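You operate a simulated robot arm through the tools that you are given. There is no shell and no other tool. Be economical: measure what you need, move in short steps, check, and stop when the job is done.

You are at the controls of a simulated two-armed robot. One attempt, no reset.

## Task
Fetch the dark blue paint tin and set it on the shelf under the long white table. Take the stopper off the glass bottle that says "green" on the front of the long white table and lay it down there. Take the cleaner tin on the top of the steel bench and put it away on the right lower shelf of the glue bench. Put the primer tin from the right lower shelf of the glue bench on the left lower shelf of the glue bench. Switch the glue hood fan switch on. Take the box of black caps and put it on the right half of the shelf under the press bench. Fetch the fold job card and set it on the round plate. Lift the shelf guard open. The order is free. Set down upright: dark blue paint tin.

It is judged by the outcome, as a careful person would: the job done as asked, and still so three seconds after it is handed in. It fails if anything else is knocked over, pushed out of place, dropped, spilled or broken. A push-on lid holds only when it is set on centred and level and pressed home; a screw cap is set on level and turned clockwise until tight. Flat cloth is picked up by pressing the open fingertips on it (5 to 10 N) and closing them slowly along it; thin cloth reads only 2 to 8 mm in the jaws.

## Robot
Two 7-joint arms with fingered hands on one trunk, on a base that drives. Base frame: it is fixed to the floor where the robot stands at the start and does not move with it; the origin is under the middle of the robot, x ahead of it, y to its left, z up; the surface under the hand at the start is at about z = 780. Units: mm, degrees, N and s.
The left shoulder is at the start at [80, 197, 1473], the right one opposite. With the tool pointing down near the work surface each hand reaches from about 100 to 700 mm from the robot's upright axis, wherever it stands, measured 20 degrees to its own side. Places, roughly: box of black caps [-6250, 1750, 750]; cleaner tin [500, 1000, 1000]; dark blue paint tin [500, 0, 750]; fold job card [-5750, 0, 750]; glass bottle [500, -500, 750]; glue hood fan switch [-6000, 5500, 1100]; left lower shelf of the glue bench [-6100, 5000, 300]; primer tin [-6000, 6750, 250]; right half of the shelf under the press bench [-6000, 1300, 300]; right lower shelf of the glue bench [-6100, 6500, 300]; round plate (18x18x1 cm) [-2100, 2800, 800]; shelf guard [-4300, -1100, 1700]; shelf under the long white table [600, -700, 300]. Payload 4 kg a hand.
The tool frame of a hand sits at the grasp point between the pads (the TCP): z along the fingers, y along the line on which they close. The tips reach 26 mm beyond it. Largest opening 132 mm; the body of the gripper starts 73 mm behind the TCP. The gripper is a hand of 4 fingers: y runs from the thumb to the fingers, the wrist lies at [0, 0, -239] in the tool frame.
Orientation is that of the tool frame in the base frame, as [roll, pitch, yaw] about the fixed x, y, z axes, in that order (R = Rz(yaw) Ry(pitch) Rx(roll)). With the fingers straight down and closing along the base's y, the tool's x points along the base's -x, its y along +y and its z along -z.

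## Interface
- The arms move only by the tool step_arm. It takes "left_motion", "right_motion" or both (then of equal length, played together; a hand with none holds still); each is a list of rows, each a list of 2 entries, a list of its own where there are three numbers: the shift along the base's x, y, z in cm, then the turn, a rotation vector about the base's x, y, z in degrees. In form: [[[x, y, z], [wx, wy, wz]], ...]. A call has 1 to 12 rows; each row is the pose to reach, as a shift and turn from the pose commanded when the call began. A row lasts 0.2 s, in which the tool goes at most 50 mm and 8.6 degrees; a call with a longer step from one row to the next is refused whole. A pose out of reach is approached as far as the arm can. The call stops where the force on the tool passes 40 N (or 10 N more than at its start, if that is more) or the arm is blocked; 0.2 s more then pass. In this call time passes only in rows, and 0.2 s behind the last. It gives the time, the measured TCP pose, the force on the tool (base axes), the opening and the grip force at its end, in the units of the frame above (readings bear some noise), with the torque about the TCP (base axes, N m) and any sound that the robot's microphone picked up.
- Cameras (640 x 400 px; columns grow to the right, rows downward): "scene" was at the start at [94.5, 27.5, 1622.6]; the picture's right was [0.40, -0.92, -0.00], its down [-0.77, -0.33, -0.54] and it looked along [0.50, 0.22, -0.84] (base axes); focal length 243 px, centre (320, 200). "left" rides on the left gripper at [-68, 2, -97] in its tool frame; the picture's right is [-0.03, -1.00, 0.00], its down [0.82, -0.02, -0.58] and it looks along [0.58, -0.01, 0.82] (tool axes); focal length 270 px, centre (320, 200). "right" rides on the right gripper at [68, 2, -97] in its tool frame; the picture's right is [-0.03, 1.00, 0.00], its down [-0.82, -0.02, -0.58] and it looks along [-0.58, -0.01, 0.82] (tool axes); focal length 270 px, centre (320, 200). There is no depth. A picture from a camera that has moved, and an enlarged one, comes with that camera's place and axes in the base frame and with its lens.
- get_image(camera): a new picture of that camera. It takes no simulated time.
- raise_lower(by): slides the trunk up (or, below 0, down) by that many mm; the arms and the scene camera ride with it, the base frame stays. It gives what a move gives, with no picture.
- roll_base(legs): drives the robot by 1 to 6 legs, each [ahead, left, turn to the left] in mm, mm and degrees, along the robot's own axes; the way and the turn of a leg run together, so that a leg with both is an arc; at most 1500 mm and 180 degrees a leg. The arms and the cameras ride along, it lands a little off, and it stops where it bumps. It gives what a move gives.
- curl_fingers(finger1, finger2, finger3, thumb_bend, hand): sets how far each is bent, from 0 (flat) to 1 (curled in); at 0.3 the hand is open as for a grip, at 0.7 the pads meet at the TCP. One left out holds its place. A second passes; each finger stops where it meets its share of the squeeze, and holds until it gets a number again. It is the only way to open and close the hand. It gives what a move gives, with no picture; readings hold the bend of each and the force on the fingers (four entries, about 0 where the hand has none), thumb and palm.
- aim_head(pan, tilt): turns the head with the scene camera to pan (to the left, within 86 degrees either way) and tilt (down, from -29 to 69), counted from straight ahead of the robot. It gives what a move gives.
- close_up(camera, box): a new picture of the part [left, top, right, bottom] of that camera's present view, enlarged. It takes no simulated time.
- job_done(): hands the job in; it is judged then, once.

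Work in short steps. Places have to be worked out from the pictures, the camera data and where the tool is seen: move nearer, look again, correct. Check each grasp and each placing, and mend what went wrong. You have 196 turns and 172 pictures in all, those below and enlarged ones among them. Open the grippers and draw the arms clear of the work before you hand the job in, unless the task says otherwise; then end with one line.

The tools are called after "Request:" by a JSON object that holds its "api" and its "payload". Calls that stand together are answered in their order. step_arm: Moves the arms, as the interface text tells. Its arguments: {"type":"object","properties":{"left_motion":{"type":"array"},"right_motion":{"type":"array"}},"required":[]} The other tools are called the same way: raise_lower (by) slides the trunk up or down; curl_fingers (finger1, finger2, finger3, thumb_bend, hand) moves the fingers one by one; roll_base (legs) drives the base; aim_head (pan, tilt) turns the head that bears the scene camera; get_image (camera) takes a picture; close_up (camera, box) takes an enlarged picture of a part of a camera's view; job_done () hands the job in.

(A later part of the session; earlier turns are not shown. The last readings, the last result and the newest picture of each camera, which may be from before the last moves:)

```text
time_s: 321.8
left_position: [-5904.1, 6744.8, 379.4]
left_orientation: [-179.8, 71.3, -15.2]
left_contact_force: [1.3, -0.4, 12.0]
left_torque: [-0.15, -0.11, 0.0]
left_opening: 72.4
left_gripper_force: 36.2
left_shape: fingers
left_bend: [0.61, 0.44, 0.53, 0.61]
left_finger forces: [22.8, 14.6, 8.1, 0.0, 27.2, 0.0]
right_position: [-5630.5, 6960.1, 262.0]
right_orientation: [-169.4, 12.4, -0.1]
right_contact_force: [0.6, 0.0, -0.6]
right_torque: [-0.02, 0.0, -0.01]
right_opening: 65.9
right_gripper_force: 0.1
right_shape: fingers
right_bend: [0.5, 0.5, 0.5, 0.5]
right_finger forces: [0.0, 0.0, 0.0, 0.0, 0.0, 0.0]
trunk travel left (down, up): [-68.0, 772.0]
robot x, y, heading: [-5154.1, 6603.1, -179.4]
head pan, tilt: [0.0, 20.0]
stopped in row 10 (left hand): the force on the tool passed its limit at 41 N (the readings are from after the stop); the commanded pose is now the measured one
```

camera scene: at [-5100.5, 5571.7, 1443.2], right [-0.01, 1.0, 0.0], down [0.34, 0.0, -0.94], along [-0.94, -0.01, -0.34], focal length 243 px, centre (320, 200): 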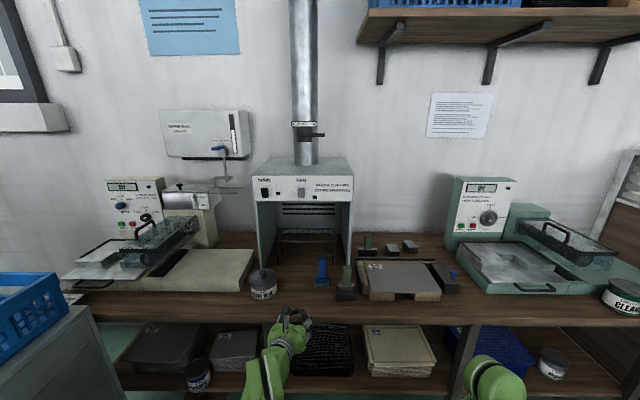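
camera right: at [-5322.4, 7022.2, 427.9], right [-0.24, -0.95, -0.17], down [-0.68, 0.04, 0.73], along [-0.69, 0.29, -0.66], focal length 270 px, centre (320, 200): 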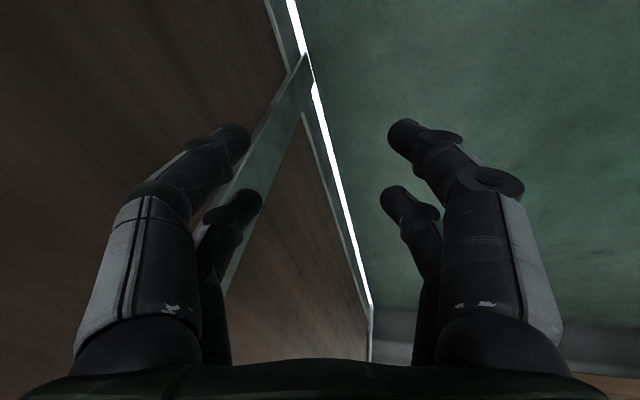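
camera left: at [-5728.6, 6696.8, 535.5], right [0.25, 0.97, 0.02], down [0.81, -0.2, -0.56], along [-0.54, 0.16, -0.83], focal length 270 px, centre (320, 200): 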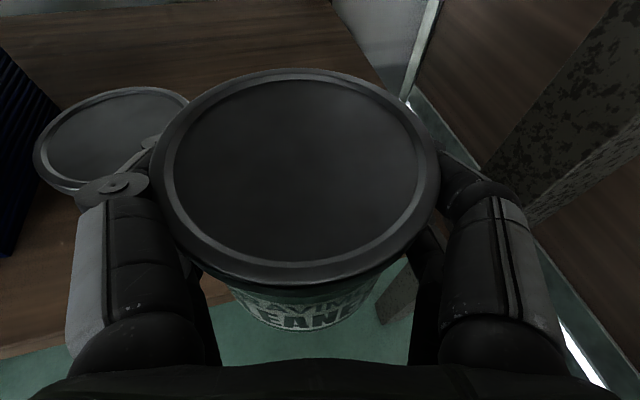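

It's down (z≈379). I ease up slightly, release narrowly and withdraw along the axis.

Request:
{"api": "step_arm", "payload": {"left_motion": [[[0, 0, 0.3], [0, 0, 0]]]}}

Request:
{"api": "curl_fingers", "payload": {"hand": "left", "finger1": 0.36, "finger2": 0.36, "finger3": 0.36, "thumb_bend": 0.36}}

Request:
{"api": "step_arm", "payload": {"left_motion": [[[2, -0.5, 0.2], [0, 0, 0]], [[5, -1.2, 0.5], [0, 0, 0]], [[9, -2.2, 1.5], [0, 0, 0]], [[13, -3.2, 3], [0, 0, 0]], [[17, -4.2, 4.5], [0, 0, 0]], [[21, -5.2, 6], [0, 0, 0]], [[25, -8, 7], [0, 0, 0]]]}}

Request:
{"api": "get_image", "payload": {"camera": "left"}}

```text
time_s: 322.2
left_position: [-5903.4, 6743.9, 380.5]
left_orientation: [-179.9, 71.0, -15.3]
left_contact_force: [-6.8, 3.0, 12.1]
left_torque: [-0.08, -0.01, -0.06]
left_opening: 72.6
left_gripper_force: 37.9
left_shape: fingers
left_bend: [0.61, 0.44, 0.53, 0.61]
left_finger forces: [23.2, 15.1, 9.4, 0.0, 27.9, 0.1]
right_position: [-5630.7, 6959.7, 261.7]
right_orientation: [-169.4, 12.4, -0.1]
right_contact_force: [-0.2, 1.0, 0.4]
right_torque: [0.02, 0.01, -0.02]
right_opening: 65.8
right_gripper_force: 0.1
right_shape: fingers
right_bend: [0.5, 0.5, 0.5, 0.5]
right_finger forces: [0.0, 0.0, 0.1, 0.1, 0.0, 0.1]
trunk travel left (down, up): [-68.0, 772.0]
robot x, y, heading: [-5153.9, 6603.2, -179.7]
head pan, tilt: [0.0, 20.0]
```

```text
time_s: 323.2
left_position: [-5903.2, 6744.4, 376.1]
left_orientation: [-179.8, 70.6, -15.3]
left_contact_force: [-0.5, 0.3, -0.8]
left_torque: [-0.01, -0.02, -0.02]
left_opening: 112.7
left_gripper_force: 0.0
left_shape: fingers
left_bend: [0.36, 0.36, 0.36, 0.36]
left_finger forces: [0.0, 0.0, 0.0, 0.0, 0.0, 0.0]
right_position: [-5631.6, 6960.5, 260.1]
right_orientation: [-169.5, 12.2, -0.1]
right_contact_force: [-0.2, 0.3, -0.1]
right_torque: [-0.01, 0.0, -0.01]
right_opening: 65.7
right_gripper_force: 0.1
right_shape: fingers
right_bend: [0.5, 0.5, 0.5, 0.5]
right_finger forces: [0.1, 0.0, 0.1, 0.0, 0.0, 0.0]
trunk travel left (down, up): [-68.0, 772.0]
robot x, y, heading: [-5148.3, 6599.8, -179.4]
head pan, tilt: [0.0, 20.0]
```

```text
time_s: 324.8
left_position: [-5652.4, 6666.4, 445.1]
left_orientation: [-179.9, 70.8, -15.3]
left_contact_force: [0.0, 0.1, 0.9]
left_torque: [0.01, -0.03, 0.02]
left_opening: 113.0
left_gripper_force: 0.1
left_shape: fingers
left_bend: [0.36, 0.36, 0.36, 0.36]
left_finger forces: [0.1, 0.0, 0.1, 0.0, 0.1, 0.1]
right_position: [-5631.2, 6960.6, 260.4]
right_orientation: [-169.4, 12.3, -0.2]
right_contact_force: [0.9, 0.3, 0.6]
right_torque: [-0.01, -0.03, 0.0]
right_opening: 65.6
right_gripper_force: 0.0
right_shape: fingers
right_bend: [0.5, 0.5, 0.5, 0.5]
right_finger forces: [0.0, 0.0, 0.0, 0.1, 0.0, 0.0]
trunk travel left (down, up): [-68.0, 772.0]
robot x, y, heading: [-5154.5, 6602.8, -179.5]
head pan, tilt: [0.0, 20.0]
```

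```text
45 pictures are left
camera left: at [-5586.1, 6644.8, 542.2], right [0.26, 0.97, 0.02], down [0.79, -0.2, -0.58], along [-0.55, 0.17, -0.81], focal length 270 px, centre (320, 200)
```

left: 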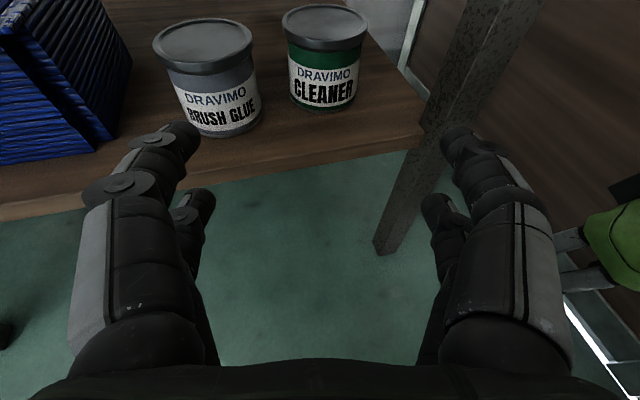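

Cleaner is placed upright on the right lower shelf. Five jobs done. I raise the trunk and drive back toward the press bench along the known lane.

Request:
{"api": "raise_lower", "payload": {"by": 400}}

Request:
{"api": "raise_lower", "payload": {"by": 150}}

Request:
{"api": "roll_base", "payload": {"legs": [[-150, 0, 0], [0, 880, 0], [-1000, 356, 0], [0, 0, 89.5], [1500, 0, 0], [1500, 0, 0]]}}

```text
time_s: 328.6
left_position: [-5652.5, 6664.9, 845.7]
left_orientation: [-179.8, 70.6, -15.3]
left_contact_force: [0.7, 0.6, 0.7]
left_torque: [0.03, -0.03, 0.0]
left_opening: 112.9
left_gripper_force: 0.1
left_shape: fingers
left_bend: [0.36, 0.36, 0.36, 0.36]
left_finger forces: [0.0, 0.0, 0.1, 0.0, 0.0, 0.0]
right_position: [-5630.5, 6959.4, 659.5]
right_orientation: [-169.5, 12.3, -0.1]
right_contact_force: [0.1, 0.4, -0.2]
right_torque: [0.04, 0.01, 0.0]
right_opening: 65.9
right_gripper_force: 0.0
right_shape: fingers
right_bend: [0.5, 0.5, 0.5, 0.5]
right_finger forces: [0.0, 0.1, 0.0, 0.1, 0.0, 0.0]
trunk travel left (down, up): [-468.0, 372.0]
robot x, y, heading: [-5152.4, 6601.9, -179.8]
head pan, tilt: [0.0, 20.0]
```

```text
time_s: 330.4
left_position: [-5652.2, 6666.7, 995.6]
left_orientation: [-179.9, 70.7, -15.2]
left_contact_force: [-0.9, 0.2, 0.1]
left_torque: [-0.01, 0.03, -0.01]
left_opening: 112.4
left_gripper_force: 0.1
left_shape: fingers
left_bend: [0.36, 0.36, 0.36, 0.36]
left_finger forces: [0.0, 0.0, 0.0, 0.0, 0.0, 0.0]
right_position: [-5632.0, 6960.2, 810.9]
right_orientation: [-169.5, 12.2, -0.1]
right_contact_force: [0.1, 0.0, 0.5]
right_torque: [0.01, -0.02, 0.01]
right_opening: 65.7
right_gripper_force: 0.0
right_shape: fingers
right_bend: [0.5, 0.5, 0.5, 0.5]
right_finger forces: [0.0, 0.0, 0.0, 0.1, 0.0, 0.1]
trunk travel left (down, up): [-618.0, 222.0]
robot x, y, heading: [-5150.9, 6602.4, -179.7]
head pan, tilt: [0.0, 20.0]
```

```text
time_s: 337.7
left_position: [-5275.7, 5719.9, 998.1]
left_orientation: [179.6, 70.9, -13.7]
left_contact_force: [0.9, -0.1, -0.9]
left_torque: [-0.02, 0.02, 0.01]
left_opening: 113.1
left_gripper_force: 0.0
left_shape: fingers
left_bend: [0.36, 0.36, 0.36, 0.36]
left_finger forces: [0.0, 0.0, 0.0, 0.1, 0.1, 0.1]
right_position: [-5265.4, 6012.5, 811.1]
right_orientation: [-169.5, 12.6, 1.9]
right_contact_force: [0.5, 0.2, 0.8]
right_torque: [0.02, -0.03, -0.02]
right_opening: 65.9
right_gripper_force: 0.0
right_shape: fingers
right_bend: [0.5, 0.5, 0.5, 0.5]
right_finger forces: [0.1, 0.0, 0.0, 0.0, 0.0, 0.0]
trunk travel left (down, up): [-618.0, 222.0]
robot x, y, heading: [-4777.3, 5672.0, -177.3]
head pan, tilt: [0.0, 20.0]
stopped in leg 3: the robot was blocked; the commanded pose is now the measured one
```

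Backed into something (the carton on the pallet, rear right). I move forward slightly, look back at it briefly, then go around further south.

Request:
{"api": "roll_base", "payload": {"legs": [[70, 0, 0], [0, 330, 0]]}}

Request:
{"api": "aim_head", "payload": {"pan": -86, "tilt": 45}}

Request:
{"api": "get_image", "payload": {"camera": "scene"}}

```text
time_s: 340.5
left_position: [-5334.2, 5387.9, 995.1]
left_orientation: [180.0, 70.6, -13.3]
left_contact_force: [-0.3, 0.0, -0.1]
left_torque: [-0.01, 0.01, 0.02]
left_opening: 113.1
left_gripper_force: 0.0
left_shape: fingers
left_bend: [0.36, 0.36, 0.36, 0.36]
left_finger forces: [0.0, 0.0, 0.0, 0.0, 0.0, 0.0]
right_position: [-5324.1, 5681.9, 808.6]
right_orientation: [-169.5, 12.2, 2.1]
right_contact_force: [-0.2, 0.5, -0.1]
right_torque: [-0.02, -0.02, 0.0]
right_opening: 65.9
right_gripper_force: 0.1
right_shape: fingers
right_bend: [0.5, 0.5, 0.5, 0.5]
right_finger forces: [0.1, 0.1, 0.0, 0.1, 0.0, 0.0]
trunk travel left (down, up): [-618.0, 222.0]
robot x, y, heading: [-4832.6, 5341.2, -177.4]
head pan, tilt: [0.0, 20.0]
```

```text
time_s: 342.1
left_position: [-5333.2, 5386.4, 994.6]
left_orientation: [-179.9, 70.8, -13.0]
left_contact_force: [-0.2, 0.3, 0.0]
left_torque: [0.02, -0.03, -0.03]
left_opening: 112.9
left_gripper_force: 0.1
left_shape: fingers
left_bend: [0.36, 0.36, 0.36, 0.36]
left_finger forces: [0.0, 0.1, 0.0, 0.1, 0.0, 0.0]
right_position: [-5323.2, 5682.1, 811.0]
right_orientation: [-169.4, 12.2, 2.0]
right_contact_force: [0.1, 0.2, 0.2]
right_torque: [0.02, -0.04, 0.03]
right_opening: 65.8
right_gripper_force: 0.1
right_shape: fingers
right_bend: [0.5, 0.5, 0.5, 0.5]
right_finger forces: [0.0, 0.0, 0.0, 0.0, 0.1, 0.1]
trunk travel left (down, up): [-618.0, 222.0]
robot x, y, heading: [-4834.0, 5343.8, -177.1]
head pan, tilt: [-85.9, 45.0]
```

```text
44 pictures are left
camera scene: at [-4871.7, 5421.4, 1474.6], right [0.99, 0.12, 0.0], down [0.08, -0.7, -0.71], along [-0.08, 0.7, -0.71], focal length 243 px, centre (320, 200)
```

scene: 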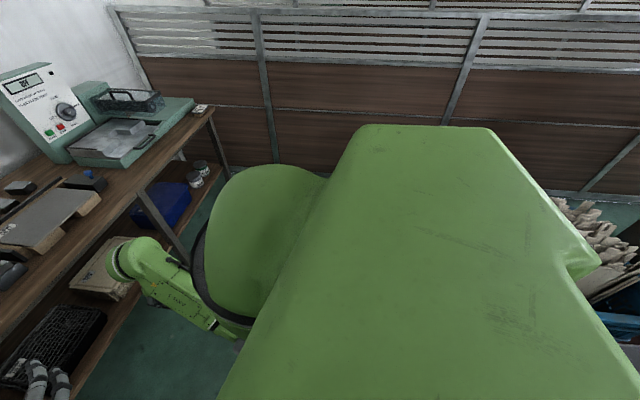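

The carton appears intact. I continue: back out at this lower y, turn south, and drive down the lane.

Request:
{"api": "roll_base", "payload": {"legs": [[-830, 60, 0], [0, 0, 87.3], [1500, 0, 0], [1500, 0, 0], [620, 0, 0]]}}

```text
time_s: 361.1
left_position: [-4110.5, 2549.9, 996.1]
left_orientation: [-179.6, 70.9, 72.6]
left_contact_force: [0.4, 0.5, -0.3]
left_torque: [0.0, -0.05, 0.02]
left_opening: 113.4
left_gripper_force: 0.1
left_shape: fingers
left_bend: [0.36, 0.36, 0.36, 0.36]
left_finger forces: [0.0, 0.0, 0.0, 0.1, 0.0, 0.0]
right_position: [-4397.1, 2583.3, 804.2]
right_orientation: [-170.6, 11.6, 87.8]
right_contact_force: [6.1, 2.0, -2.8]
right_torque: [-0.08, 0.22, -0.09]
right_opening: 65.6
right_gripper_force: 3.4
right_shape: fingers
right_bend: [0.5, 0.5, 0.51, 0.5]
right_finger forces: [0.1, 0.0, 6.6, 0.1, 0.0, 0.0]
trunk travel left (down, up): [-618.0, 222.0]
robot x, y, heading: [-4031.2, 3040.7, -91.6]
head pan, tilt: [-85.9, 45.0]
stopped in leg 4: the force on the tool passed its limit at 44 N (the readings are from after the stop); the commanded pose is now the measured one
```

My right hand brushed goods on the green rack. I shift away to the east, pass its end, then continue to the press bench and turn to face it.

Request:
{"api": "roll_base", "payload": {"legs": [[0, 100, 0], [520, 0, 0], [820, -90, 0], [690, -1020, 0], [0, 0, -88.4]]}}

Request:
{"api": "aim_head", "payload": {"pan": -35, "tilt": 32}}

Request:
{"api": "get_image", "payload": {"camera": "scene"}}

```text
time_s: 378.5
left_position: [-5617.8, 1102.9, 996.0]
left_orientation: [-180.0, 70.7, -15.2]
left_contact_force: [0.3, -0.2, 0.7]
left_torque: [0.0, 0.01, 0.0]
left_opening: 113.3
left_gripper_force: 0.1
left_shape: fingers
left_bend: [0.36, 0.36, 0.36, 0.36]
left_finger forces: [0.1, 0.1, 0.0, 0.0, 0.1, 0.0]
right_position: [-5594.3, 1391.1, 803.9]
right_orientation: [-170.6, 11.5, 0.0]
right_contact_force: [1.0, -0.7, 0.1]
right_torque: [0.0, -0.01, 0.01]
right_opening: 66.0
right_gripper_force: 0.0
right_shape: fingers
right_bend: [0.5, 0.5, 0.5, 0.5]
right_finger forces: [0.0, 0.1, 0.0, 0.1, 0.0, 0.0]
trunk travel left (down, up): [-618.0, 222.0]
robot x, y, heading: [-5118.4, 1040.8, -179.3]
head pan, tilt: [-85.9, 45.0]
```

```text
time_s: 379.7
left_position: [-5618.0, 1103.0, 995.3]
left_orientation: [-179.9, 70.7, -15.2]
left_contact_force: [-0.4, -1.0, -0.3]
left_torque: [0.0, 0.01, 0.0]
left_opening: 113.0
left_gripper_force: 0.0
left_shape: fingers
left_bend: [0.36, 0.36, 0.36, 0.36]
left_finger forces: [0.0, 0.0, 0.0, 0.1, 0.0, 0.0]
right_position: [-5594.5, 1390.7, 804.6]
right_orientation: [-170.5, 11.5, 0.0]
right_contact_force: [-0.3, -0.4, 0.3]
right_torque: [0.01, -0.01, 0.04]
right_opening: 65.7
right_gripper_force: 0.2
right_shape: fingers
right_bend: [0.5, 0.5, 0.5, 0.5]
right_finger forces: [0.0, 0.0, 0.0, 0.0, 0.0, 0.1]
trunk travel left (down, up): [-618.0, 222.0]
robot x, y, heading: [-5115.2, 1041.1, -179.5]
head pan, tilt: [-35.0, 32.0]
```

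```text
43 pictures are left
camera scene: at [-5222.1, 1090.3, 1494.0], right [0.57, 0.82, 0.0], down [0.44, -0.3, -0.85], along [-0.7, 0.48, -0.53], focal length 243 px, centre (320, 200)
```

scene: 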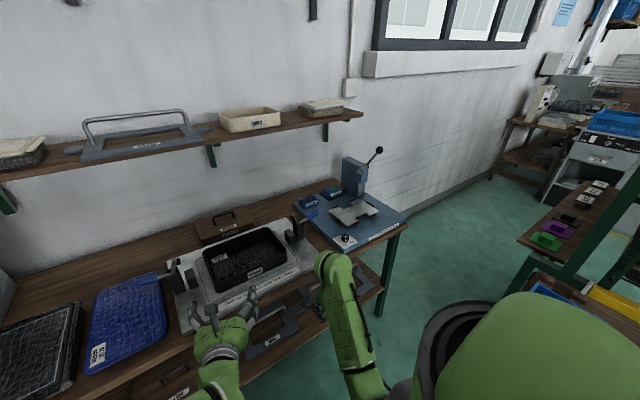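

Two small boxes sit near the eyelet press at about (-6250,1750). I enlarge to read them.

Request:
{"api": "close_up", "payload": {"camera": "scene", "box": [280, 150, 420, 255]}}

```text
3.81 times, centred on (350, 202) of scene
camera zoom: at [-5222.1, 1090.3, 1494.0], right [0.57, 0.82, 0.0], down [0.44, -0.3, -0.85], along [-0.7, 0.48, -0.53], focal length 927 px, centre (206, 190)
```

zoom: 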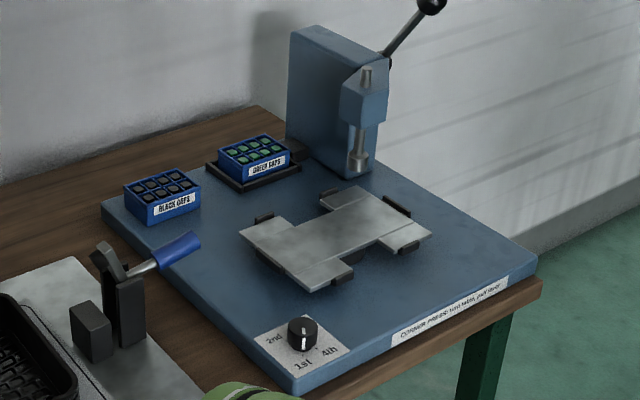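

The BLACK CAPS box (≈84×55×36 mm) is at about (-6150,1657). I raise the right hand out of the way, move right 650 and forward 280, tilting the left hand to ~50° down for a view.

Request:
{"api": "step_arm", "payload": {"left_motion": [[[0, 0, 0], [0, -4, 5]], [[0, 0, 0], [0, -10, 10]], [[0, 0, 0], [0, -17, 15]], [[0, 0, 0], [0, -24, 15]], [[0, 0, 0], [0, -30, 15]]], "right_motion": [[[1, 0, 4.5], [0, 0, 0]], [[1, 0, 9], [0, 0, 0]], [[1, 0, 13.5], [0, 0, 0]], [[1, 0, 18], [0, 0, 0]], [[1, 0, 22], [0, 0, 0]]]}}

Request:
{"api": "roll_base", "payload": {"legs": [[0, -650, 0], [200, 0, 0]]}}

Request:
{"api": "get_image", "payload": {"camera": "left"}}

```text
time_s: 380.9
left_position: [-5618.3, 1103.8, 994.4]
left_orientation: [-175.0, 40.7, 4.3]
left_contact_force: [-0.3, 0.8, -0.7]
left_torque: [-0.01, 0.04, 0.0]
left_opening: 113.3
left_gripper_force: 0.1
left_shape: fingers
left_bend: [0.36, 0.36, 0.36, 0.36]
left_finger forces: [0.0, 0.0, 0.0, 0.0, 0.0, 0.0]
right_position: [-5602.0, 1397.1, 995.6]
right_orientation: [-170.5, 11.6, -0.1]
right_contact_force: [-0.3, 0.2, -0.3]
right_torque: [-0.02, -0.06, 0.03]
right_opening: 65.9
right_gripper_force: 0.0
right_shape: fingers
right_bend: [0.5, 0.5, 0.5, 0.5]
right_finger forces: [0.0, 0.0, 0.1, 0.0, 0.0, 0.0]
right hand out of reach, approached as far as the arm can: row 5
trunk travel left (down, up): [-618.0, 222.0]
robot x, y, heading: [-5117.0, 1039.6, -179.3]
head pan, tilt: [-35.0, 32.0]
```

```text
time_s: 385.6
left_position: [-5826.2, 1735.8, 996.4]
left_orientation: [-174.9, 41.1, 4.8]
left_contact_force: [-0.3, 0.0, 0.6]
left_torque: [-0.01, 0.03, 0.02]
left_opening: 113.3
left_gripper_force: 0.0
left_shape: fingers
left_bend: [0.36, 0.36, 0.36, 0.36]
left_finger forces: [0.0, 0.1, 0.1, 0.0, 0.0, 0.0]
right_position: [-5811.0, 2030.4, 998.8]
right_orientation: [-170.6, 11.8, 0.5]
right_contact_force: [0.5, -0.8, 0.9]
right_torque: [-0.01, 0.02, -0.04]
right_opening: 65.8
right_gripper_force: 0.1
right_shape: fingers
right_bend: [0.5, 0.5, 0.5, 0.5]
right_finger forces: [0.0, 0.0, 0.0, 0.0, 0.1, 0.0]
trunk travel left (down, up): [-618.0, 222.0]
robot x, y, heading: [-5327.6, 1678.6, -179.0]
head pan, tilt: [-35.0, 32.0]
```

```text
41 pictures are left
camera left: at [-5812.8, 1725.5, 1114.0], right [-0.04, 1.0, 0.08], down [0.99, 0.05, -0.1], along [-0.1, 0.08, -0.99], focal length 270 px, centre (320, 200)
```

left: 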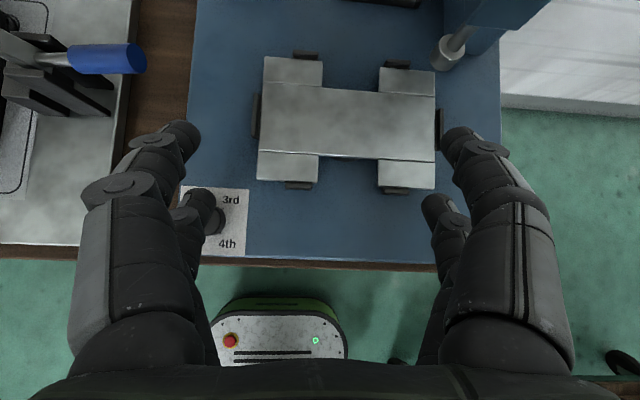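

The box lies further back. I extend the hand 18 cm forward and 7.5 cm left and look again.

Request:
{"api": "step_arm", "payload": {"left_motion": [[[-4, -1.5, 0], [0, 0, 0]], [[-8, -3, 0], [0, 0, 0]], [[-12, -5, 0], [0, 0, 0]], [[-15, -6.5, 0], [0, 0, 0]], [[-18, -7.5, 0], [0, 0, 0]]]}}

Request:
{"api": "get_image", "payload": {"camera": "left"}}

```text
time_s: 386.8
left_position: [-6005.7, 1661.2, 993.6]
left_orientation: [-174.9, 40.7, 4.8]
left_contact_force: [-0.8, 0.6, 0.6]
left_torque: [0.01, 0.04, -0.01]
left_opening: 113.1
left_gripper_force: 0.0
left_shape: fingers
left_bend: [0.36, 0.36, 0.36, 0.36]
left_finger forces: [0.0, 0.0, 0.1, 0.0, 0.0, 0.1]
right_position: [-5811.8, 2030.6, 997.6]
right_orientation: [-170.6, 11.6, 0.5]
right_contact_force: [-0.2, 0.1, -0.2]
right_torque: [-0.01, 0.01, 0.01]
right_opening: 65.4
right_gripper_force: 0.1
right_shape: fingers
right_bend: [0.5, 0.5, 0.5, 0.5]
right_finger forces: [0.0, 0.0, 0.0, 0.0, 0.0, 0.1]
trunk travel left (down, up): [-618.0, 222.0]
robot x, y, heading: [-5326.1, 1677.1, -179.0]
head pan, tilt: [-35.0, 32.0]
```

```text
40 pictures are left
camera left: at [-5994.4, 1651.0, 1111.0], right [-0.04, 1.0, 0.08], down [0.99, 0.05, -0.1], along [-0.1, 0.08, -0.99], focal length 270 px, centre (320, 200)
```

left: 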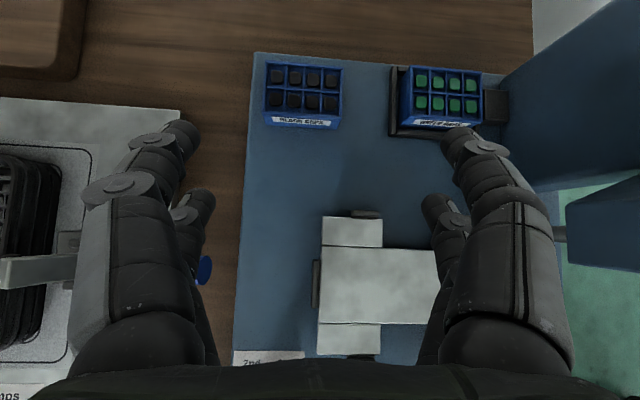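

Box top centre triangulates to (-6141,1650,831), 81×55 mm. I rotate the hand vertical, lower trunk 100, drive 135 nearer and check before grasping.

Request:
{"api": "step_arm", "payload": {"left_motion": [[[0, 0, 1], [0, -8, 0]], [[0, 0, 2], [0, -16, -1]], [[0, 0, 3], [0, -24, -2]], [[0, 0, 4], [0, -32, -3]], [[0, 0, 4], [0, -40.5, -4]]]}}

Request:
{"api": "roll_base", "payload": {"legs": [[135, 0, 0]]}}

Request:
{"api": "raise_lower", "payload": {"by": -100}}

Request:
{"api": "get_image", "payload": {"camera": "left"}}

```text
time_s: 388.0
left_position: [-6007.3, 1661.9, 1035.3]
left_orientation: [-176.8, 0.1, -0.1]
left_contact_force: [-0.7, 0.3, -0.2]
left_torque: [-0.02, -0.02, 0.02]
left_opening: 113.0
left_gripper_force: 0.1
left_shape: fingers
left_bend: [0.36, 0.36, 0.36, 0.36]
left_finger forces: [0.0, 0.1, 0.0, 0.0, 0.0, 0.0]
right_position: [-5812.5, 2030.4, 996.6]
right_orientation: [-170.6, 11.6, 0.4]
right_contact_force: [-0.2, 0.0, -0.5]
right_torque: [0.03, 0.02, -0.01]
right_opening: 65.7
right_gripper_force: 0.1
right_shape: fingers
right_bend: [0.5, 0.5, 0.5, 0.5]
right_finger forces: [0.1, 0.0, 0.0, 0.0, 0.0, 0.0]
trunk travel left (down, up): [-618.0, 222.0]
robot x, y, heading: [-5326.5, 1677.8, -178.8]
head pan, tilt: [-35.0, 32.0]
```

```text
time_s: 389.3
left_position: [-6106.4, 1657.8, 1042.4]
left_orientation: [-176.2, 0.5, 0.5]
left_contact_force: [59.0, -9.6, 4.2]
left_torque: [1.61, 9.32, 0.87]
left_opening: 113.3
left_gripper_force: 0.1
left_shape: fingers
left_bend: [0.36, 0.36, 0.36, 0.36]
left_finger forces: [0.0, 0.1, 0.0, 0.0, 0.0, 0.1]
right_position: [-5914.2, 2023.6, 1004.8]
right_orientation: [-170.5, 12.5, 0.6]
right_contact_force: [0.4, 0.3, 0.2]
right_torque: [-0.01, -0.02, -0.02]
right_opening: 65.8
right_gripper_force: 0.0
right_shape: fingers
right_bend: [0.5, 0.5, 0.5, 0.5]
right_finger forces: [0.0, 0.0, 0.0, 0.1, 0.1, 0.0]
trunk travel left (down, up): [-618.0, 222.0]
robot x, y, heading: [-5443.8, 1672.8, -178.7]
head pan, tilt: [-35.0, 32.0]
stopped in leg 1: the force on the tool passed its limit at 142 N (the readings are from after the stop); the commanded pose is now the measured one
```

```text
time_s: 390.7
left_position: [-6099.2, 1661.4, 967.7]
left_orientation: [-175.9, 3.2, 0.4]
left_contact_force: [-0.4, 0.5, 0.5]
left_torque: [0.02, 0.0, -0.02]
left_opening: 113.5
left_gripper_force: 0.1
left_shape: fingers
left_bend: [0.36, 0.36, 0.36, 0.36]
left_finger forces: [0.0, 0.0, 0.0, 0.0, 0.0, 0.0]
right_position: [-5903.9, 2027.2, 912.2]
right_orientation: [-170.5, 13.5, 0.6]
right_contact_force: [-0.5, 0.1, 0.2]
right_torque: [0.04, -0.01, 0.02]
right_opening: 65.6
right_gripper_force: 0.1
right_shape: fingers
right_bend: [0.5, 0.5, 0.5, 0.5]
right_finger forces: [0.0, 0.1, 0.0, 0.1, 0.0, 0.0]
trunk travel left (down, up): [-518.0, 322.0]
robot x, y, heading: [-5444.3, 1673.8, -178.9]
head pan, tilt: [-35.0, 32.0]
```

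```text
39 pictures are left
camera left: at [-6161.4, 1650.9, 1069.0], right [-0.03, 1.0, 0.07], down [0.85, -0.02, 0.53], along [0.53, 0.08, -0.84], focal length 270 px, centre (320, 200)
```

left: 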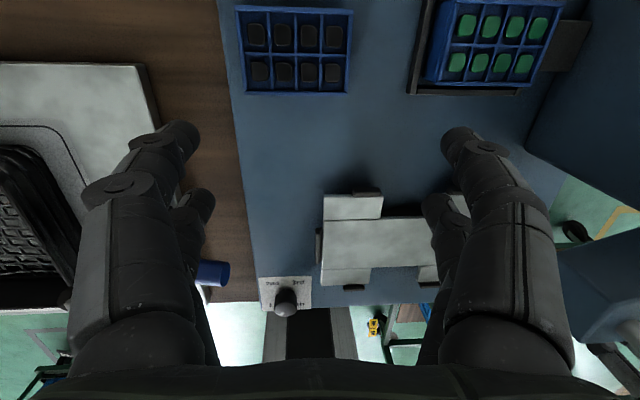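

The hand bumped the wall shelf above. I check that shelf and its contents with the head camera.

Request:
{"api": "aim_head", "payload": {"pan": 0, "tilt": 15}}

Request:
{"api": "get_image", "payload": {"camera": "scene"}}

```text
time_s: 391.7
left_position: [-6097.8, 1660.8, 968.6]
left_orientation: [-176.0, 3.1, 0.3]
left_contact_force: [-0.2, 0.4, -0.1]
left_torque: [-0.01, 0.02, 0.02]
left_opening: 113.3
left_gripper_force: 0.0
left_shape: fingers
left_bend: [0.36, 0.36, 0.36, 0.36]
left_finger forces: [0.0, 0.0, 0.0, 0.1, 0.1, 0.1]
right_position: [-5904.8, 2027.4, 912.0]
right_orientation: [-170.5, 13.5, 0.4]
right_contact_force: [-0.7, 0.7, -0.3]
right_torque: [0.01, 0.01, 0.03]
right_opening: 65.6
right_gripper_force: 0.1
right_shape: fingers
right_bend: [0.5, 0.5, 0.5, 0.5]
right_finger forces: [0.0, 0.0, 0.0, 0.0, 0.1, 0.0]
trunk travel left (down, up): [-518.0, 322.0]
robot x, y, heading: [-5444.9, 1671.1, -178.9]
head pan, tilt: [0.0, 15.0]
```

```text
38 pictures are left
camera scene: at [-5526.4, 1671.4, 1424.6], right [-0.02, 1.0, 0.0], down [0.23, 0.0, -0.97], along [-0.97, -0.02, -0.23], focal length 243 px, centre (320, 200)
```

scene: 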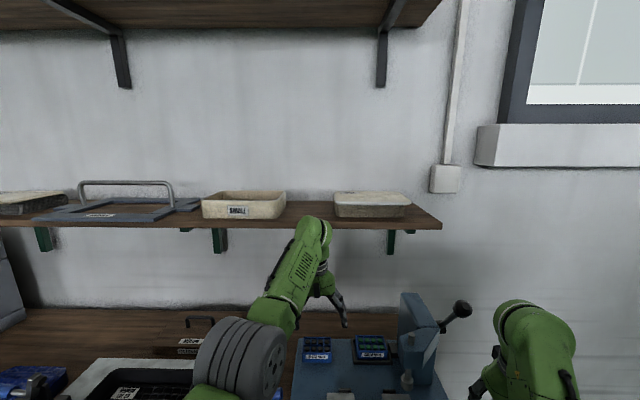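

Shelf contents are fine. I lower the hand first, then creep the base 35 mm forward and centre over the box.

Request:
{"api": "step_arm", "payload": {"left_motion": [[[0, -0.4, -3], [-2, -1.5, 0]], [[0, -0.8, -6], [-4, -3.1, 0]], [[-0.5, -1.1, -8.5], [-4, -3.1, 0]]]}}

Request:
{"api": "roll_base", "payload": {"legs": [[35, 0, 0]]}}

Request:
{"api": "get_image", "payload": {"camera": "left"}}

```text
time_s: 392.5
left_position: [-6118.9, 1646.9, 853.5]
left_orientation: [179.6, -2.8, 0.5]
left_contact_force: [0.7, 0.5, 1.6]
left_torque: [0.07, 0.1, 0.01]
left_opening: 113.2
left_gripper_force: 0.0
left_shape: fingers
left_bend: [0.36, 0.36, 0.36, 0.36]
left_finger forces: [0.1, 0.1, 0.0, 0.0, 0.0, 0.0]
right_position: [-5921.1, 2027.8, 902.1]
right_orientation: [-170.5, 12.3, 0.5]
right_contact_force: [0.8, -0.2, -0.1]
right_torque: [-0.01, 0.04, -0.02]
right_opening: 65.7
right_gripper_force: 0.0
right_shape: fingers
right_bend: [0.5, 0.5, 0.5, 0.5]
right_finger forces: [0.0, 0.1, 0.0, 0.0, 0.0, 0.0]
trunk travel left (down, up): [-518.0, 322.0]
robot x, y, heading: [-5444.3, 1678.3, -179.0]
head pan, tilt: [0.0, 15.0]
```

```text
time_s: 393.3
left_position: [-6159.7, 1647.3, 850.0]
left_orientation: [179.6, -3.2, 0.5]
left_contact_force: [0.0, -0.1, 1.2]
left_torque: [-0.04, -0.02, -0.02]
left_opening: 113.3
left_gripper_force: 0.0
left_shape: fingers
left_bend: [0.36, 0.36, 0.36, 0.36]
left_finger forces: [0.0, 0.0, 0.0, 0.0, 0.0, 0.0]
right_position: [-5961.2, 2027.0, 900.7]
right_orientation: [-170.4, 11.9, 0.5]
right_contact_force: [0.6, -0.1, -0.2]
right_torque: [-0.02, 0.01, 0.02]
right_opening: 65.6
right_gripper_force: 0.1
right_shape: fingers
right_bend: [0.5, 0.5, 0.5, 0.5]
right_finger forces: [0.0, 0.0, 0.0, 0.1, 0.1, 0.0]
trunk travel left (down, up): [-518.0, 322.0]
robot x, y, heading: [-5479.0, 1670.8, -178.7]
head pan, tilt: [0.0, 15.0]
```

```text
37 pictures are left
camera left: at [-6232.0, 1644.7, 942.5], right [-0.03, 1.0, -0.01], down [0.78, 0.03, 0.62], along [0.62, 0.01, -0.78], focal length 270 px, centre (320, 200)
```

left: 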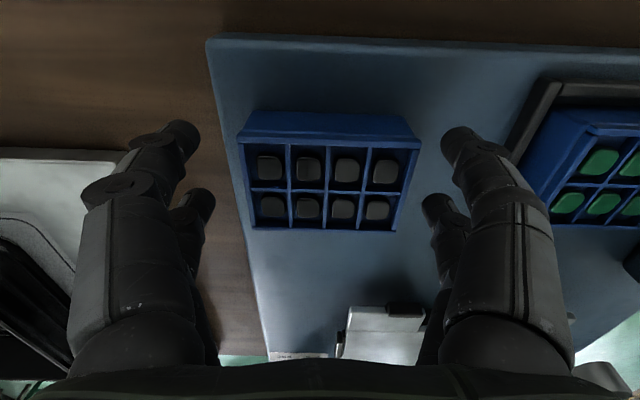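

Box is centred under the hand. I lower 2.5 cm and close.

Request:
{"api": "step_arm", "payload": {"left_motion": [[[0.4, 0.2, -1.2], [0, 0, 0]], [[0.6, 0.2, -2.4], [0, 0, 0]]]}}

Request:
{"api": "curl_fingers", "payload": {"hand": "left", "finger1": 0.7, "finger2": 0.7, "finger3": 0.7, "thumb_bend": 0.7}}

Request:
{"api": "step_arm", "payload": {"left_motion": [[[0.5, 0, 0.8], [0, 0, 0]], [[1.5, 0, 2.5], [0, 0, 0]], [[4, 0, 5], [0, 0, 0]]]}}

Request:
{"api": "get_image", "payload": {"camera": "left"}}

```text
time_s: 393.9
left_position: [-6154.3, 1649.7, 824.2]
left_orientation: [179.5, -3.3, 0.5]
left_contact_force: [0.2, -0.7, 0.6]
left_torque: [0.01, -0.02, -0.02]
left_opening: 113.2
left_gripper_force: 0.0
left_shape: fingers
left_bend: [0.36, 0.36, 0.36, 0.36]
left_finger forces: [0.0, 0.0, 0.0, 0.0, 0.0, 0.0]
right_position: [-5962.8, 2027.5, 897.4]
right_orientation: [-170.5, 11.7, 0.5]
right_contact_force: [-0.5, 0.7, -0.2]
right_torque: [0.02, 0.03, 0.0]
right_opening: 65.7
right_gripper_force: 0.0
right_shape: fingers
right_bend: [0.5, 0.5, 0.5, 0.5]
right_finger forces: [0.0, 0.1, 0.1, 0.0, 0.0, 0.1]
trunk travel left (down, up): [-518.0, 322.0]
robot x, y, heading: [-5478.2, 1676.5, -178.7]
head pan, tilt: [0.0, 15.0]
```

```text
time_s: 394.9
left_position: [-6153.8, 1649.0, 822.4]
left_orientation: [179.4, -3.4, 0.6]
left_contact_force: [0.9, 0.3, -0.4]
left_torque: [0.05, 0.01, -0.05]
left_opening: 83.6
left_gripper_force: 24.3
left_shape: fingers
left_bend: [0.43, 0.43, 0.47, 0.52]
left_finger forces: [12.0, 11.9, 8.8, 0.1, 16.2, 0.0]
right_position: [-5964.1, 2026.4, 897.9]
right_orientation: [-170.5, 11.7, 0.6]
right_contact_force: [0.3, -0.4, 0.0]
right_torque: [0.01, -0.04, -0.01]
right_opening: 65.8
right_gripper_force: 0.2
right_shape: fingers
right_bend: [0.5, 0.5, 0.5, 0.5]
right_finger forces: [0.1, 0.0, 0.0, 0.1, 0.0, 0.0]
trunk travel left (down, up): [-518.0, 322.0]
robot x, y, heading: [-5478.8, 1671.8, -179.0]
head pan, tilt: [0.0, 15.0]
```

```text
time_s: 395.7
left_position: [-6113.5, 1651.4, 872.2]
left_orientation: [179.5, -3.5, 0.5]
left_contact_force: [0.8, 0.6, -1.4]
left_torque: [0.01, 0.02, 0.03]
left_opening: 83.2
left_gripper_force: 24.0
left_shape: fingers
left_bend: [0.43, 0.43, 0.47, 0.52]
left_finger forces: [12.2, 11.9, 8.8, 0.0, 15.3, 0.0]
right_position: [-5962.3, 2026.5, 897.8]
right_orientation: [-170.4, 11.8, 0.5]
right_contact_force: [0.2, 0.2, 0.1]
right_torque: [-0.01, -0.03, 0.0]
right_opening: 65.6
right_gripper_force: 0.1
right_shape: fingers
right_bend: [0.5, 0.5, 0.5, 0.5]
right_finger forces: [0.0, 0.0, 0.1, 0.0, 0.0, 0.1]
trunk travel left (down, up): [-518.0, 322.0]
robot x, y, heading: [-5482.6, 1671.4, -178.7]
head pan, tilt: [0.0, 15.0]
```

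```text
36 pictures are left
camera left: at [-6187.4, 1649.0, 964.8], right [-0.03, 1.0, -0.01], down [0.78, 0.03, 0.62], along [0.62, 0.01, -0.78], focal length 270 px, centre (320, 200)
```

left: 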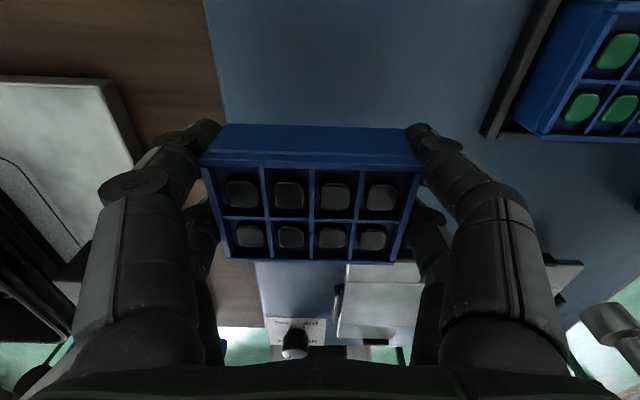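

Caps box is held level (1.4 N). I back away, retract, lower the trunk and look at the shelf under the press bench.

Request:
{"api": "roll_base", "payload": {"legs": [[-340, 0, 0]]}}

Request:
{"api": "step_arm", "payload": {"left_motion": [[[4, 0, 0], [0, 0, 0]], [[8, 0, 0], [0, 0, 0]], [[12, 0, 0], [0, 0, 0]], [[16, 0, 0], [0, 0, 0]]]}}

Request:
{"api": "raise_lower", "payload": {"by": -400}}

Request:
{"api": "aim_head", "payload": {"pan": 15, "tilt": 30}}

Request:
{"api": "get_image", "payload": {"camera": "scene"}}

```text
time_s: 398.0
left_position: [-5774.6, 1661.1, 871.6]
left_orientation: [179.5, -3.6, 0.2]
left_contact_force: [0.9, -0.5, -1.0]
left_torque: [0.04, 0.02, 0.01]
left_opening: 83.4
left_gripper_force: 24.1
left_shape: fingers
left_bend: [0.43, 0.43, 0.47, 0.52]
left_finger forces: [12.1, 11.9, 8.9, 0.1, 15.2, 0.0]
right_position: [-5620.7, 2036.1, 895.8]
right_orientation: [-170.5, 11.6, 0.2]
right_contact_force: [-1.0, -0.7, 0.1]
right_torque: [0.04, 0.04, 0.0]
right_opening: 65.6
right_gripper_force: 0.1
right_shape: fingers
right_bend: [0.5, 0.5, 0.5, 0.5]
right_finger forces: [0.0, 0.0, 0.0, 0.0, 0.1, 0.0]
trunk travel left (down, up): [-518.0, 322.0]
robot x, y, heading: [-5133.2, 1678.8, -179.3]
head pan, tilt: [0.0, 15.0]
```

```text
time_s: 399.0
left_position: [-5627.7, 1665.9, 864.7]
left_orientation: [179.5, -3.3, 0.1]
left_contact_force: [0.9, 0.7, -0.9]
left_torque: [-0.02, -0.01, -0.01]
left_opening: 83.3
left_gripper_force: 24.1
left_shape: fingers
left_bend: [0.43, 0.43, 0.47, 0.52]
left_finger forces: [12.0, 12.0, 8.9, 0.1, 15.2, 0.0]
left hand out of reach, approached as far as the arm can: row 4
right_position: [-5620.3, 2035.4, 897.6]
right_orientation: [-170.5, 11.7, 0.2]
right_contact_force: [0.5, 0.3, -0.1]
right_torque: [0.02, 0.0, 0.01]
right_opening: 65.7
right_gripper_force: 0.0
right_shape: fingers
right_bend: [0.5, 0.5, 0.5, 0.5]
right_finger forces: [0.0, 0.0, 0.1, 0.1, 0.1, 0.0]
trunk travel left (down, up): [-518.0, 322.0]
robot x, y, heading: [-5133.4, 1678.9, -179.3]
head pan, tilt: [0.0, 15.0]
```

```text
time_s: 402.8
left_position: [-5627.9, 1665.9, 464.7]
left_orientation: [179.4, -3.5, 0.0]
left_contact_force: [-0.8, -0.2, -0.9]
left_torque: [0.01, 0.04, 0.0]
left_opening: 83.4
left_gripper_force: 23.8
left_shape: fingers
left_bend: [0.43, 0.43, 0.47, 0.52]
left_finger forces: [12.0, 11.9, 8.8, 0.1, 15.0, 0.1]
right_position: [-5620.4, 2036.9, 497.7]
right_orientation: [-170.4, 11.7, 0.1]
right_contact_force: [-0.1, -1.2, -0.2]
right_torque: [0.04, -0.01, -0.03]
right_opening: 65.5
right_gripper_force: 0.0
right_shape: fingers
right_bend: [0.5, 0.5, 0.5, 0.5]
right_finger forces: [0.1, 0.0, 0.1, 0.1, 0.0, 0.0]
trunk travel left (down, up): [-118.0, 722.0]
robot x, y, heading: [-5136.8, 1678.6, -179.3]
head pan, tilt: [0.0, 15.0]
```

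```text
time_s: 403.6
left_position: [-5626.8, 1666.1, 465.0]
left_orientation: [179.6, -3.4, 0.0]
left_contact_force: [0.2, 0.2, -2.4]
left_torque: [0.02, 0.0, 0.0]
left_opening: 83.6
left_gripper_force: 23.9
left_shape: fingers
left_bend: [0.43, 0.43, 0.47, 0.52]
left_finger forces: [12.1, 11.9, 8.8, 0.0, 15.0, 0.0]
right_position: [-5620.7, 2035.6, 496.7]
right_orientation: [-170.5, 11.7, 0.1]
right_contact_force: [0.7, 0.1, 0.0]
right_torque: [-0.01, 0.01, 0.01]
right_opening: 65.8
right_gripper_force: 0.1
right_shape: fingers
right_bend: [0.5, 0.5, 0.5, 0.5]
right_finger forces: [0.1, 0.0, 0.2, 0.1, 0.0, 0.0]
trunk travel left (down, up): [-118.0, 722.0]
robot x, y, heading: [-5135.0, 1681.3, -179.2]
head pan, tilt: [15.0, 30.0]
```

```text
35 pictures are left
camera scene: at [-5254.7, 1653.9, 997.2], right [-0.27, 0.96, 0.0], down [0.48, 0.13, -0.87], along [-0.83, -0.23, -0.5], focal length 243 px, centre (320, 200)
```

scene: 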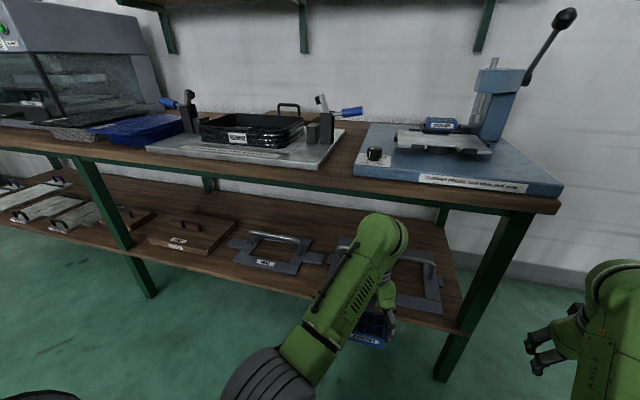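

Behind/in front of the U-frame on the right half there may be room. I strafe left 370 mm and look with the hand camera at the shelf front.

Request:
{"api": "roll_base", "payload": {"legs": [[0, 340, 0], [60, 0, 0]]}}

Request:
{"api": "aim_head", "payload": {"pan": 0, "tilt": 35}}

Request:
{"api": "close_up", "payload": {"camera": "scene", "box": [120, 120, 520, 370]}}

```text
time_s: 406.4
left_position: [-5684.8, 1327.6, 464.2]
left_orientation: [179.5, -3.4, -0.3]
left_contact_force: [-0.1, -0.3, -1.8]
left_torque: [0.01, 0.0, -0.01]
left_opening: 83.4
left_gripper_force: 23.6
left_shape: fingers
left_bend: [0.43, 0.43, 0.47, 0.52]
left_finger forces: [12.0, 11.9, 8.8, 0.0, 15.2, 0.0]
right_position: [-5674.9, 1699.0, 497.1]
right_orientation: [-170.4, 11.6, -0.3]
right_contact_force: [0.4, -0.6, -0.2]
right_torque: [0.03, -0.02, 0.05]
right_opening: 65.8
right_gripper_force: 0.1
right_shape: fingers
right_bend: [0.5, 0.5, 0.5, 0.5]
right_finger forces: [0.0, 0.0, 0.0, 0.0, 0.1, 0.0]
trunk travel left (down, up): [-118.0, 722.0]
robot x, y, heading: [-5191.3, 1340.0, -179.7]
head pan, tilt: [15.0, 30.0]
```

```text
time_s: 407.1
left_position: [-5684.6, 1329.3, 464.4]
left_orientation: [179.4, -3.5, -0.2]
left_contact_force: [-0.3, 0.3, -1.8]
left_torque: [0.0, 0.03, 0.0]
left_opening: 83.3
left_gripper_force: 24.5
left_shape: fingers
left_bend: [0.43, 0.43, 0.47, 0.52]
left_finger forces: [12.0, 11.9, 8.8, 0.0, 15.1, 0.0]
right_position: [-5674.0, 1699.3, 497.4]
right_orientation: [-170.4, 11.8, -0.3]
right_contact_force: [-0.1, 0.2, -0.2]
right_torque: [-0.02, -0.02, -0.01]
right_opening: 65.7
right_gripper_force: 0.1
right_shape: fingers
right_bend: [0.5, 0.5, 0.5, 0.5]
right_finger forces: [0.0, 0.1, 0.0, 0.0, 0.1, 0.1]
trunk travel left (down, up): [-118.0, 722.0]
robot x, y, heading: [-5196.4, 1336.3, -179.9]
head pan, tilt: [0.0, 35.0]
```

```text
1.60 times, centred on (320, 245) of scene
camera zoom: at [-5312.2, 1336.8, 989.4], right [-0.01, 1.0, 0.0], down [0.57, 0.0, -0.82], along [-0.82, -0.01, -0.57], focal length 389 px, centre (320, 128)
```

zoom: 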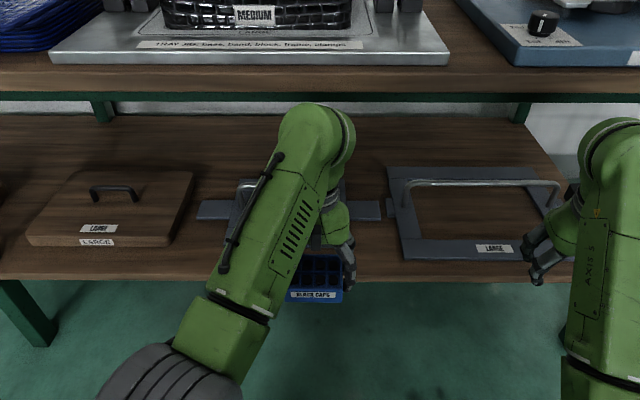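

There's a ~60–70 mm strip in front of the U-frame (front ≈-5842, shelf edge ≈-5775). I bring the box over (-5808,1330) and lower to contact.

Request:
{"api": "step_arm", "payload": {"left_motion": [[[-4, 0, -2], [0, 0, 0]], [[-8, 0, -4], [0, 0, 0]], [[-12.2, 0, -5], [0, 0, 0]], [[-12.2, 0, -8], [0, 0, 0]]]}}

Request:
{"api": "get_image", "payload": {"camera": "left"}}

Request:
{"api": "close_up", "payload": {"camera": "scene", "box": [220, 200, 460, 330]}}

```text
time_s: 408.1
left_position: [-5805.8, 1322.4, 367.5]
left_orientation: [179.6, -5.0, 0.2]
left_contact_force: [0.3, -1.6, -3.1]
left_torque: [0.11, -0.02, 0.02]
left_opening: 83.3
left_gripper_force: 23.7
left_shape: fingers
left_bend: [0.43, 0.43, 0.47, 0.52]
left_finger forces: [12.1, 11.9, 8.7, 0.0, 14.8, 0.1]
right_position: [-5679.7, 1696.0, 484.2]
right_orientation: [-170.7, 9.9, -0.1]
right_contact_force: [-1.7, -2.4, -3.0]
right_torque: [0.11, -0.05, -0.03]
right_opening: 65.7
right_gripper_force: 0.0
right_shape: fingers
right_bend: [0.5, 0.5, 0.5, 0.5]
right_finger forces: [0.0, 0.1, 0.1, 0.0, 0.1, 0.0]
trunk travel left (down, up): [-118.0, 722.0]
robot x, y, heading: [-5182.4, 1338.5, -179.8]
head pan, tilt: [0.0, 35.0]
```

```text
33 pictures are left
camera left: at [-5882.3, 1320.4, 458.6], right [-0.03, 1.0, -0.01], down [0.76, 0.03, 0.65], along [0.65, 0.01, -0.76], focal length 270 px, centre (320, 200)
```

left: 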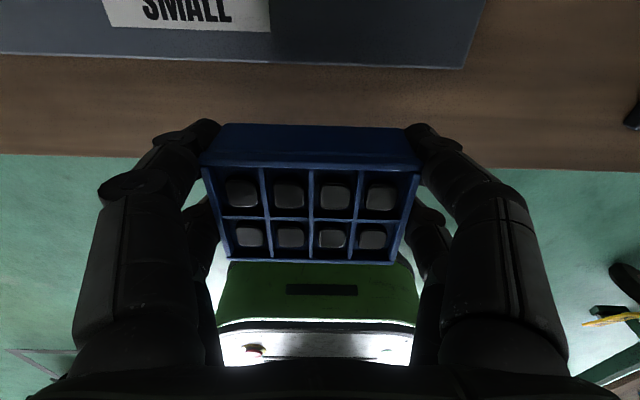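

```text
2.67 times, centred on (340, 265) of scene
camera zoom: at [-5303.7, 1337.4, 991.0], right [-0.01, 1.0, 0.0], down [0.57, 0.0, -0.82], along [-0.82, -0.01, -0.57], focal length 649 px, centre (267, 27)
```

zoom: 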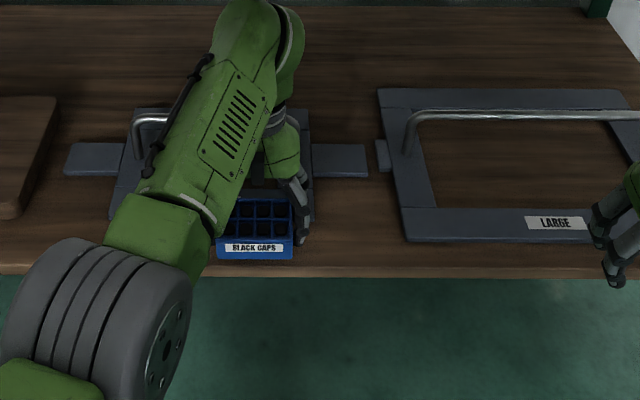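

Strip is ≈56 mm; box 55 mm. I shift 7 mm back and lower to contact in small steps.

Request:
{"api": "step_arm", "payload": {"left_motion": [[[-0.4, 0, 0], [0, 0, 0]], [[-0.7, 0, -0.6], [0, 0, 0]], [[-0.7, 0, -1.2], [0, 0, 0]], [[-0.7, 0, -1.7], [0, 0, 0]], [[-0.7, 0, -2.2], [0, 0, 0]], [[-0.7, 0, -2.7], [0, 0, 0]], [[-0.7, 0, -3.2], [0, 0, 0]]]}}

Request:
{"api": "get_image", "payload": {"camera": "left"}}

```text
time_s: 409.7
left_position: [-5813.9, 1328.5, 352.0]
left_orientation: [179.5, -3.4, -0.3]
left_contact_force: [-0.3, -0.4, -1.6]
left_torque: [-0.03, 0.02, 0.0]
left_opening: 83.5
left_gripper_force: 23.1
left_shape: fingers
left_bend: [0.43, 0.43, 0.47, 0.52]
left_finger forces: [12.0, 11.8, 8.8, 0.0, 14.9, 0.1]
right_position: [-5674.4, 1697.0, 497.2]
right_orientation: [-170.6, 11.8, -0.3]
right_contact_force: [-0.3, 0.0, -0.4]
right_torque: [0.0, -0.02, -0.02]
right_opening: 65.8
right_gripper_force: 0.0
right_shape: fingers
right_bend: [0.5, 0.5, 0.5, 0.5]
right_finger forces: [0.0, 0.0, 0.0, 0.0, 0.0, 0.1]
trunk travel left (down, up): [-118.0, 722.0]
robot x, y, heading: [-5193.6, 1336.3, -179.5]
head pan, tilt: [0.0, 35.0]
```

```text
31 pictures are left
camera left: at [-5887.6, 1327.5, 444.6], right [-0.02, 1.0, -0.01], down [0.78, 0.02, 0.63], along [0.63, 0.0, -0.78], focal length 270 px, centre (320, 200)
```

left: 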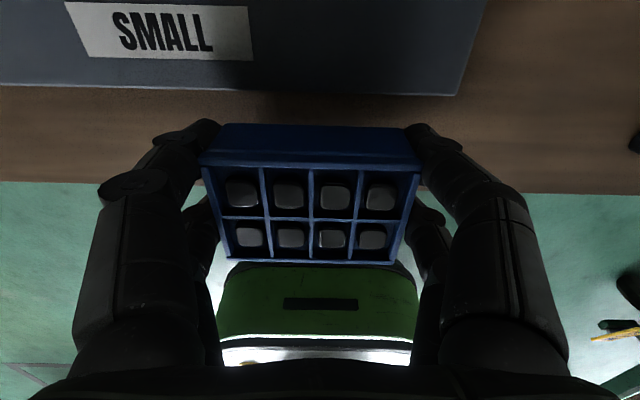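

No contact yet at z 352; I continue lowering gently.

Request:
{"api": "step_arm", "payload": {"left_motion": [[[0, 0, -0.5], [0, 0, 0]], [[0, 0, -1.0], [0, 0, 0]], [[0, 0, -1.5], [0, 0, 0]], [[0, 0, -2.0], [0, 0, 0]], [[0, 0, -2.5], [0, 0, 0]], [[0, 0, -3.0], [0, 0, 0]], [[0, 0, -3.5], [0, 0, 0]]]}}

Request:
{"api": "get_image", "payload": {"camera": "left"}}

```text
time_s: 411.2
left_position: [-5818.8, 1331.3, 332.1]
left_orientation: [179.9, -2.4, -0.2]
left_contact_force: [4.9, -0.6, 18.6]
left_torque: [-0.12, -0.16, 0.03]
left_opening: 83.5
left_gripper_force: 25.8
left_shape: fingers
left_bend: [0.43, 0.42, 0.48, 0.54]
left_finger forces: [12.0, 11.2, 8.7, 0.1, 20.3, 0.0]
right_position: [-5673.9, 1697.3, 497.6]
right_orientation: [-170.4, 11.8, -0.3]
right_contact_force: [-0.1, 0.0, 0.1]
right_torque: [-0.01, 0.02, 0.01]
right_opening: 65.7
right_gripper_force: 0.0
right_shape: fingers
right_bend: [0.5, 0.5, 0.5, 0.5]
right_finger forces: [0.0, 0.0, 0.1, 0.1, 0.1, 0.0]
trunk travel left (down, up): [-118.0, 722.0]
robot x, y, heading: [-5196.1, 1337.0, -179.7]
head pan, tilt: [0.0, 35.0]
stopped in row 7 (left hand): the force on the tool passed its limit at 43 N (the readings are from after the stop); the commanded pose is now the measured one
```

```text
30 pictures are left
camera left: at [-5890.4, 1328.6, 426.2], right [-0.02, 1.0, 0.0], down [0.79, 0.02, 0.61], along [0.61, 0.01, -0.79], focal length 270 px, centre (320, 200)
```

left: 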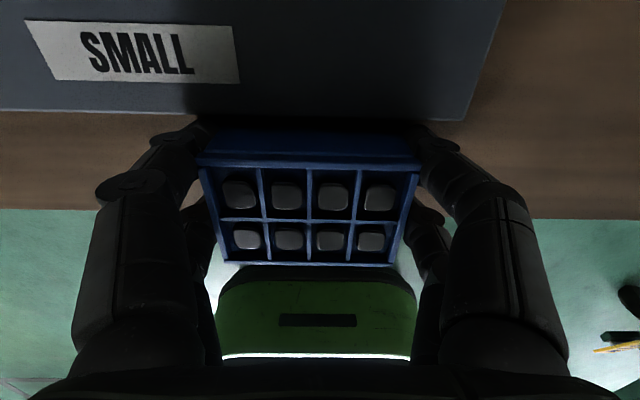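

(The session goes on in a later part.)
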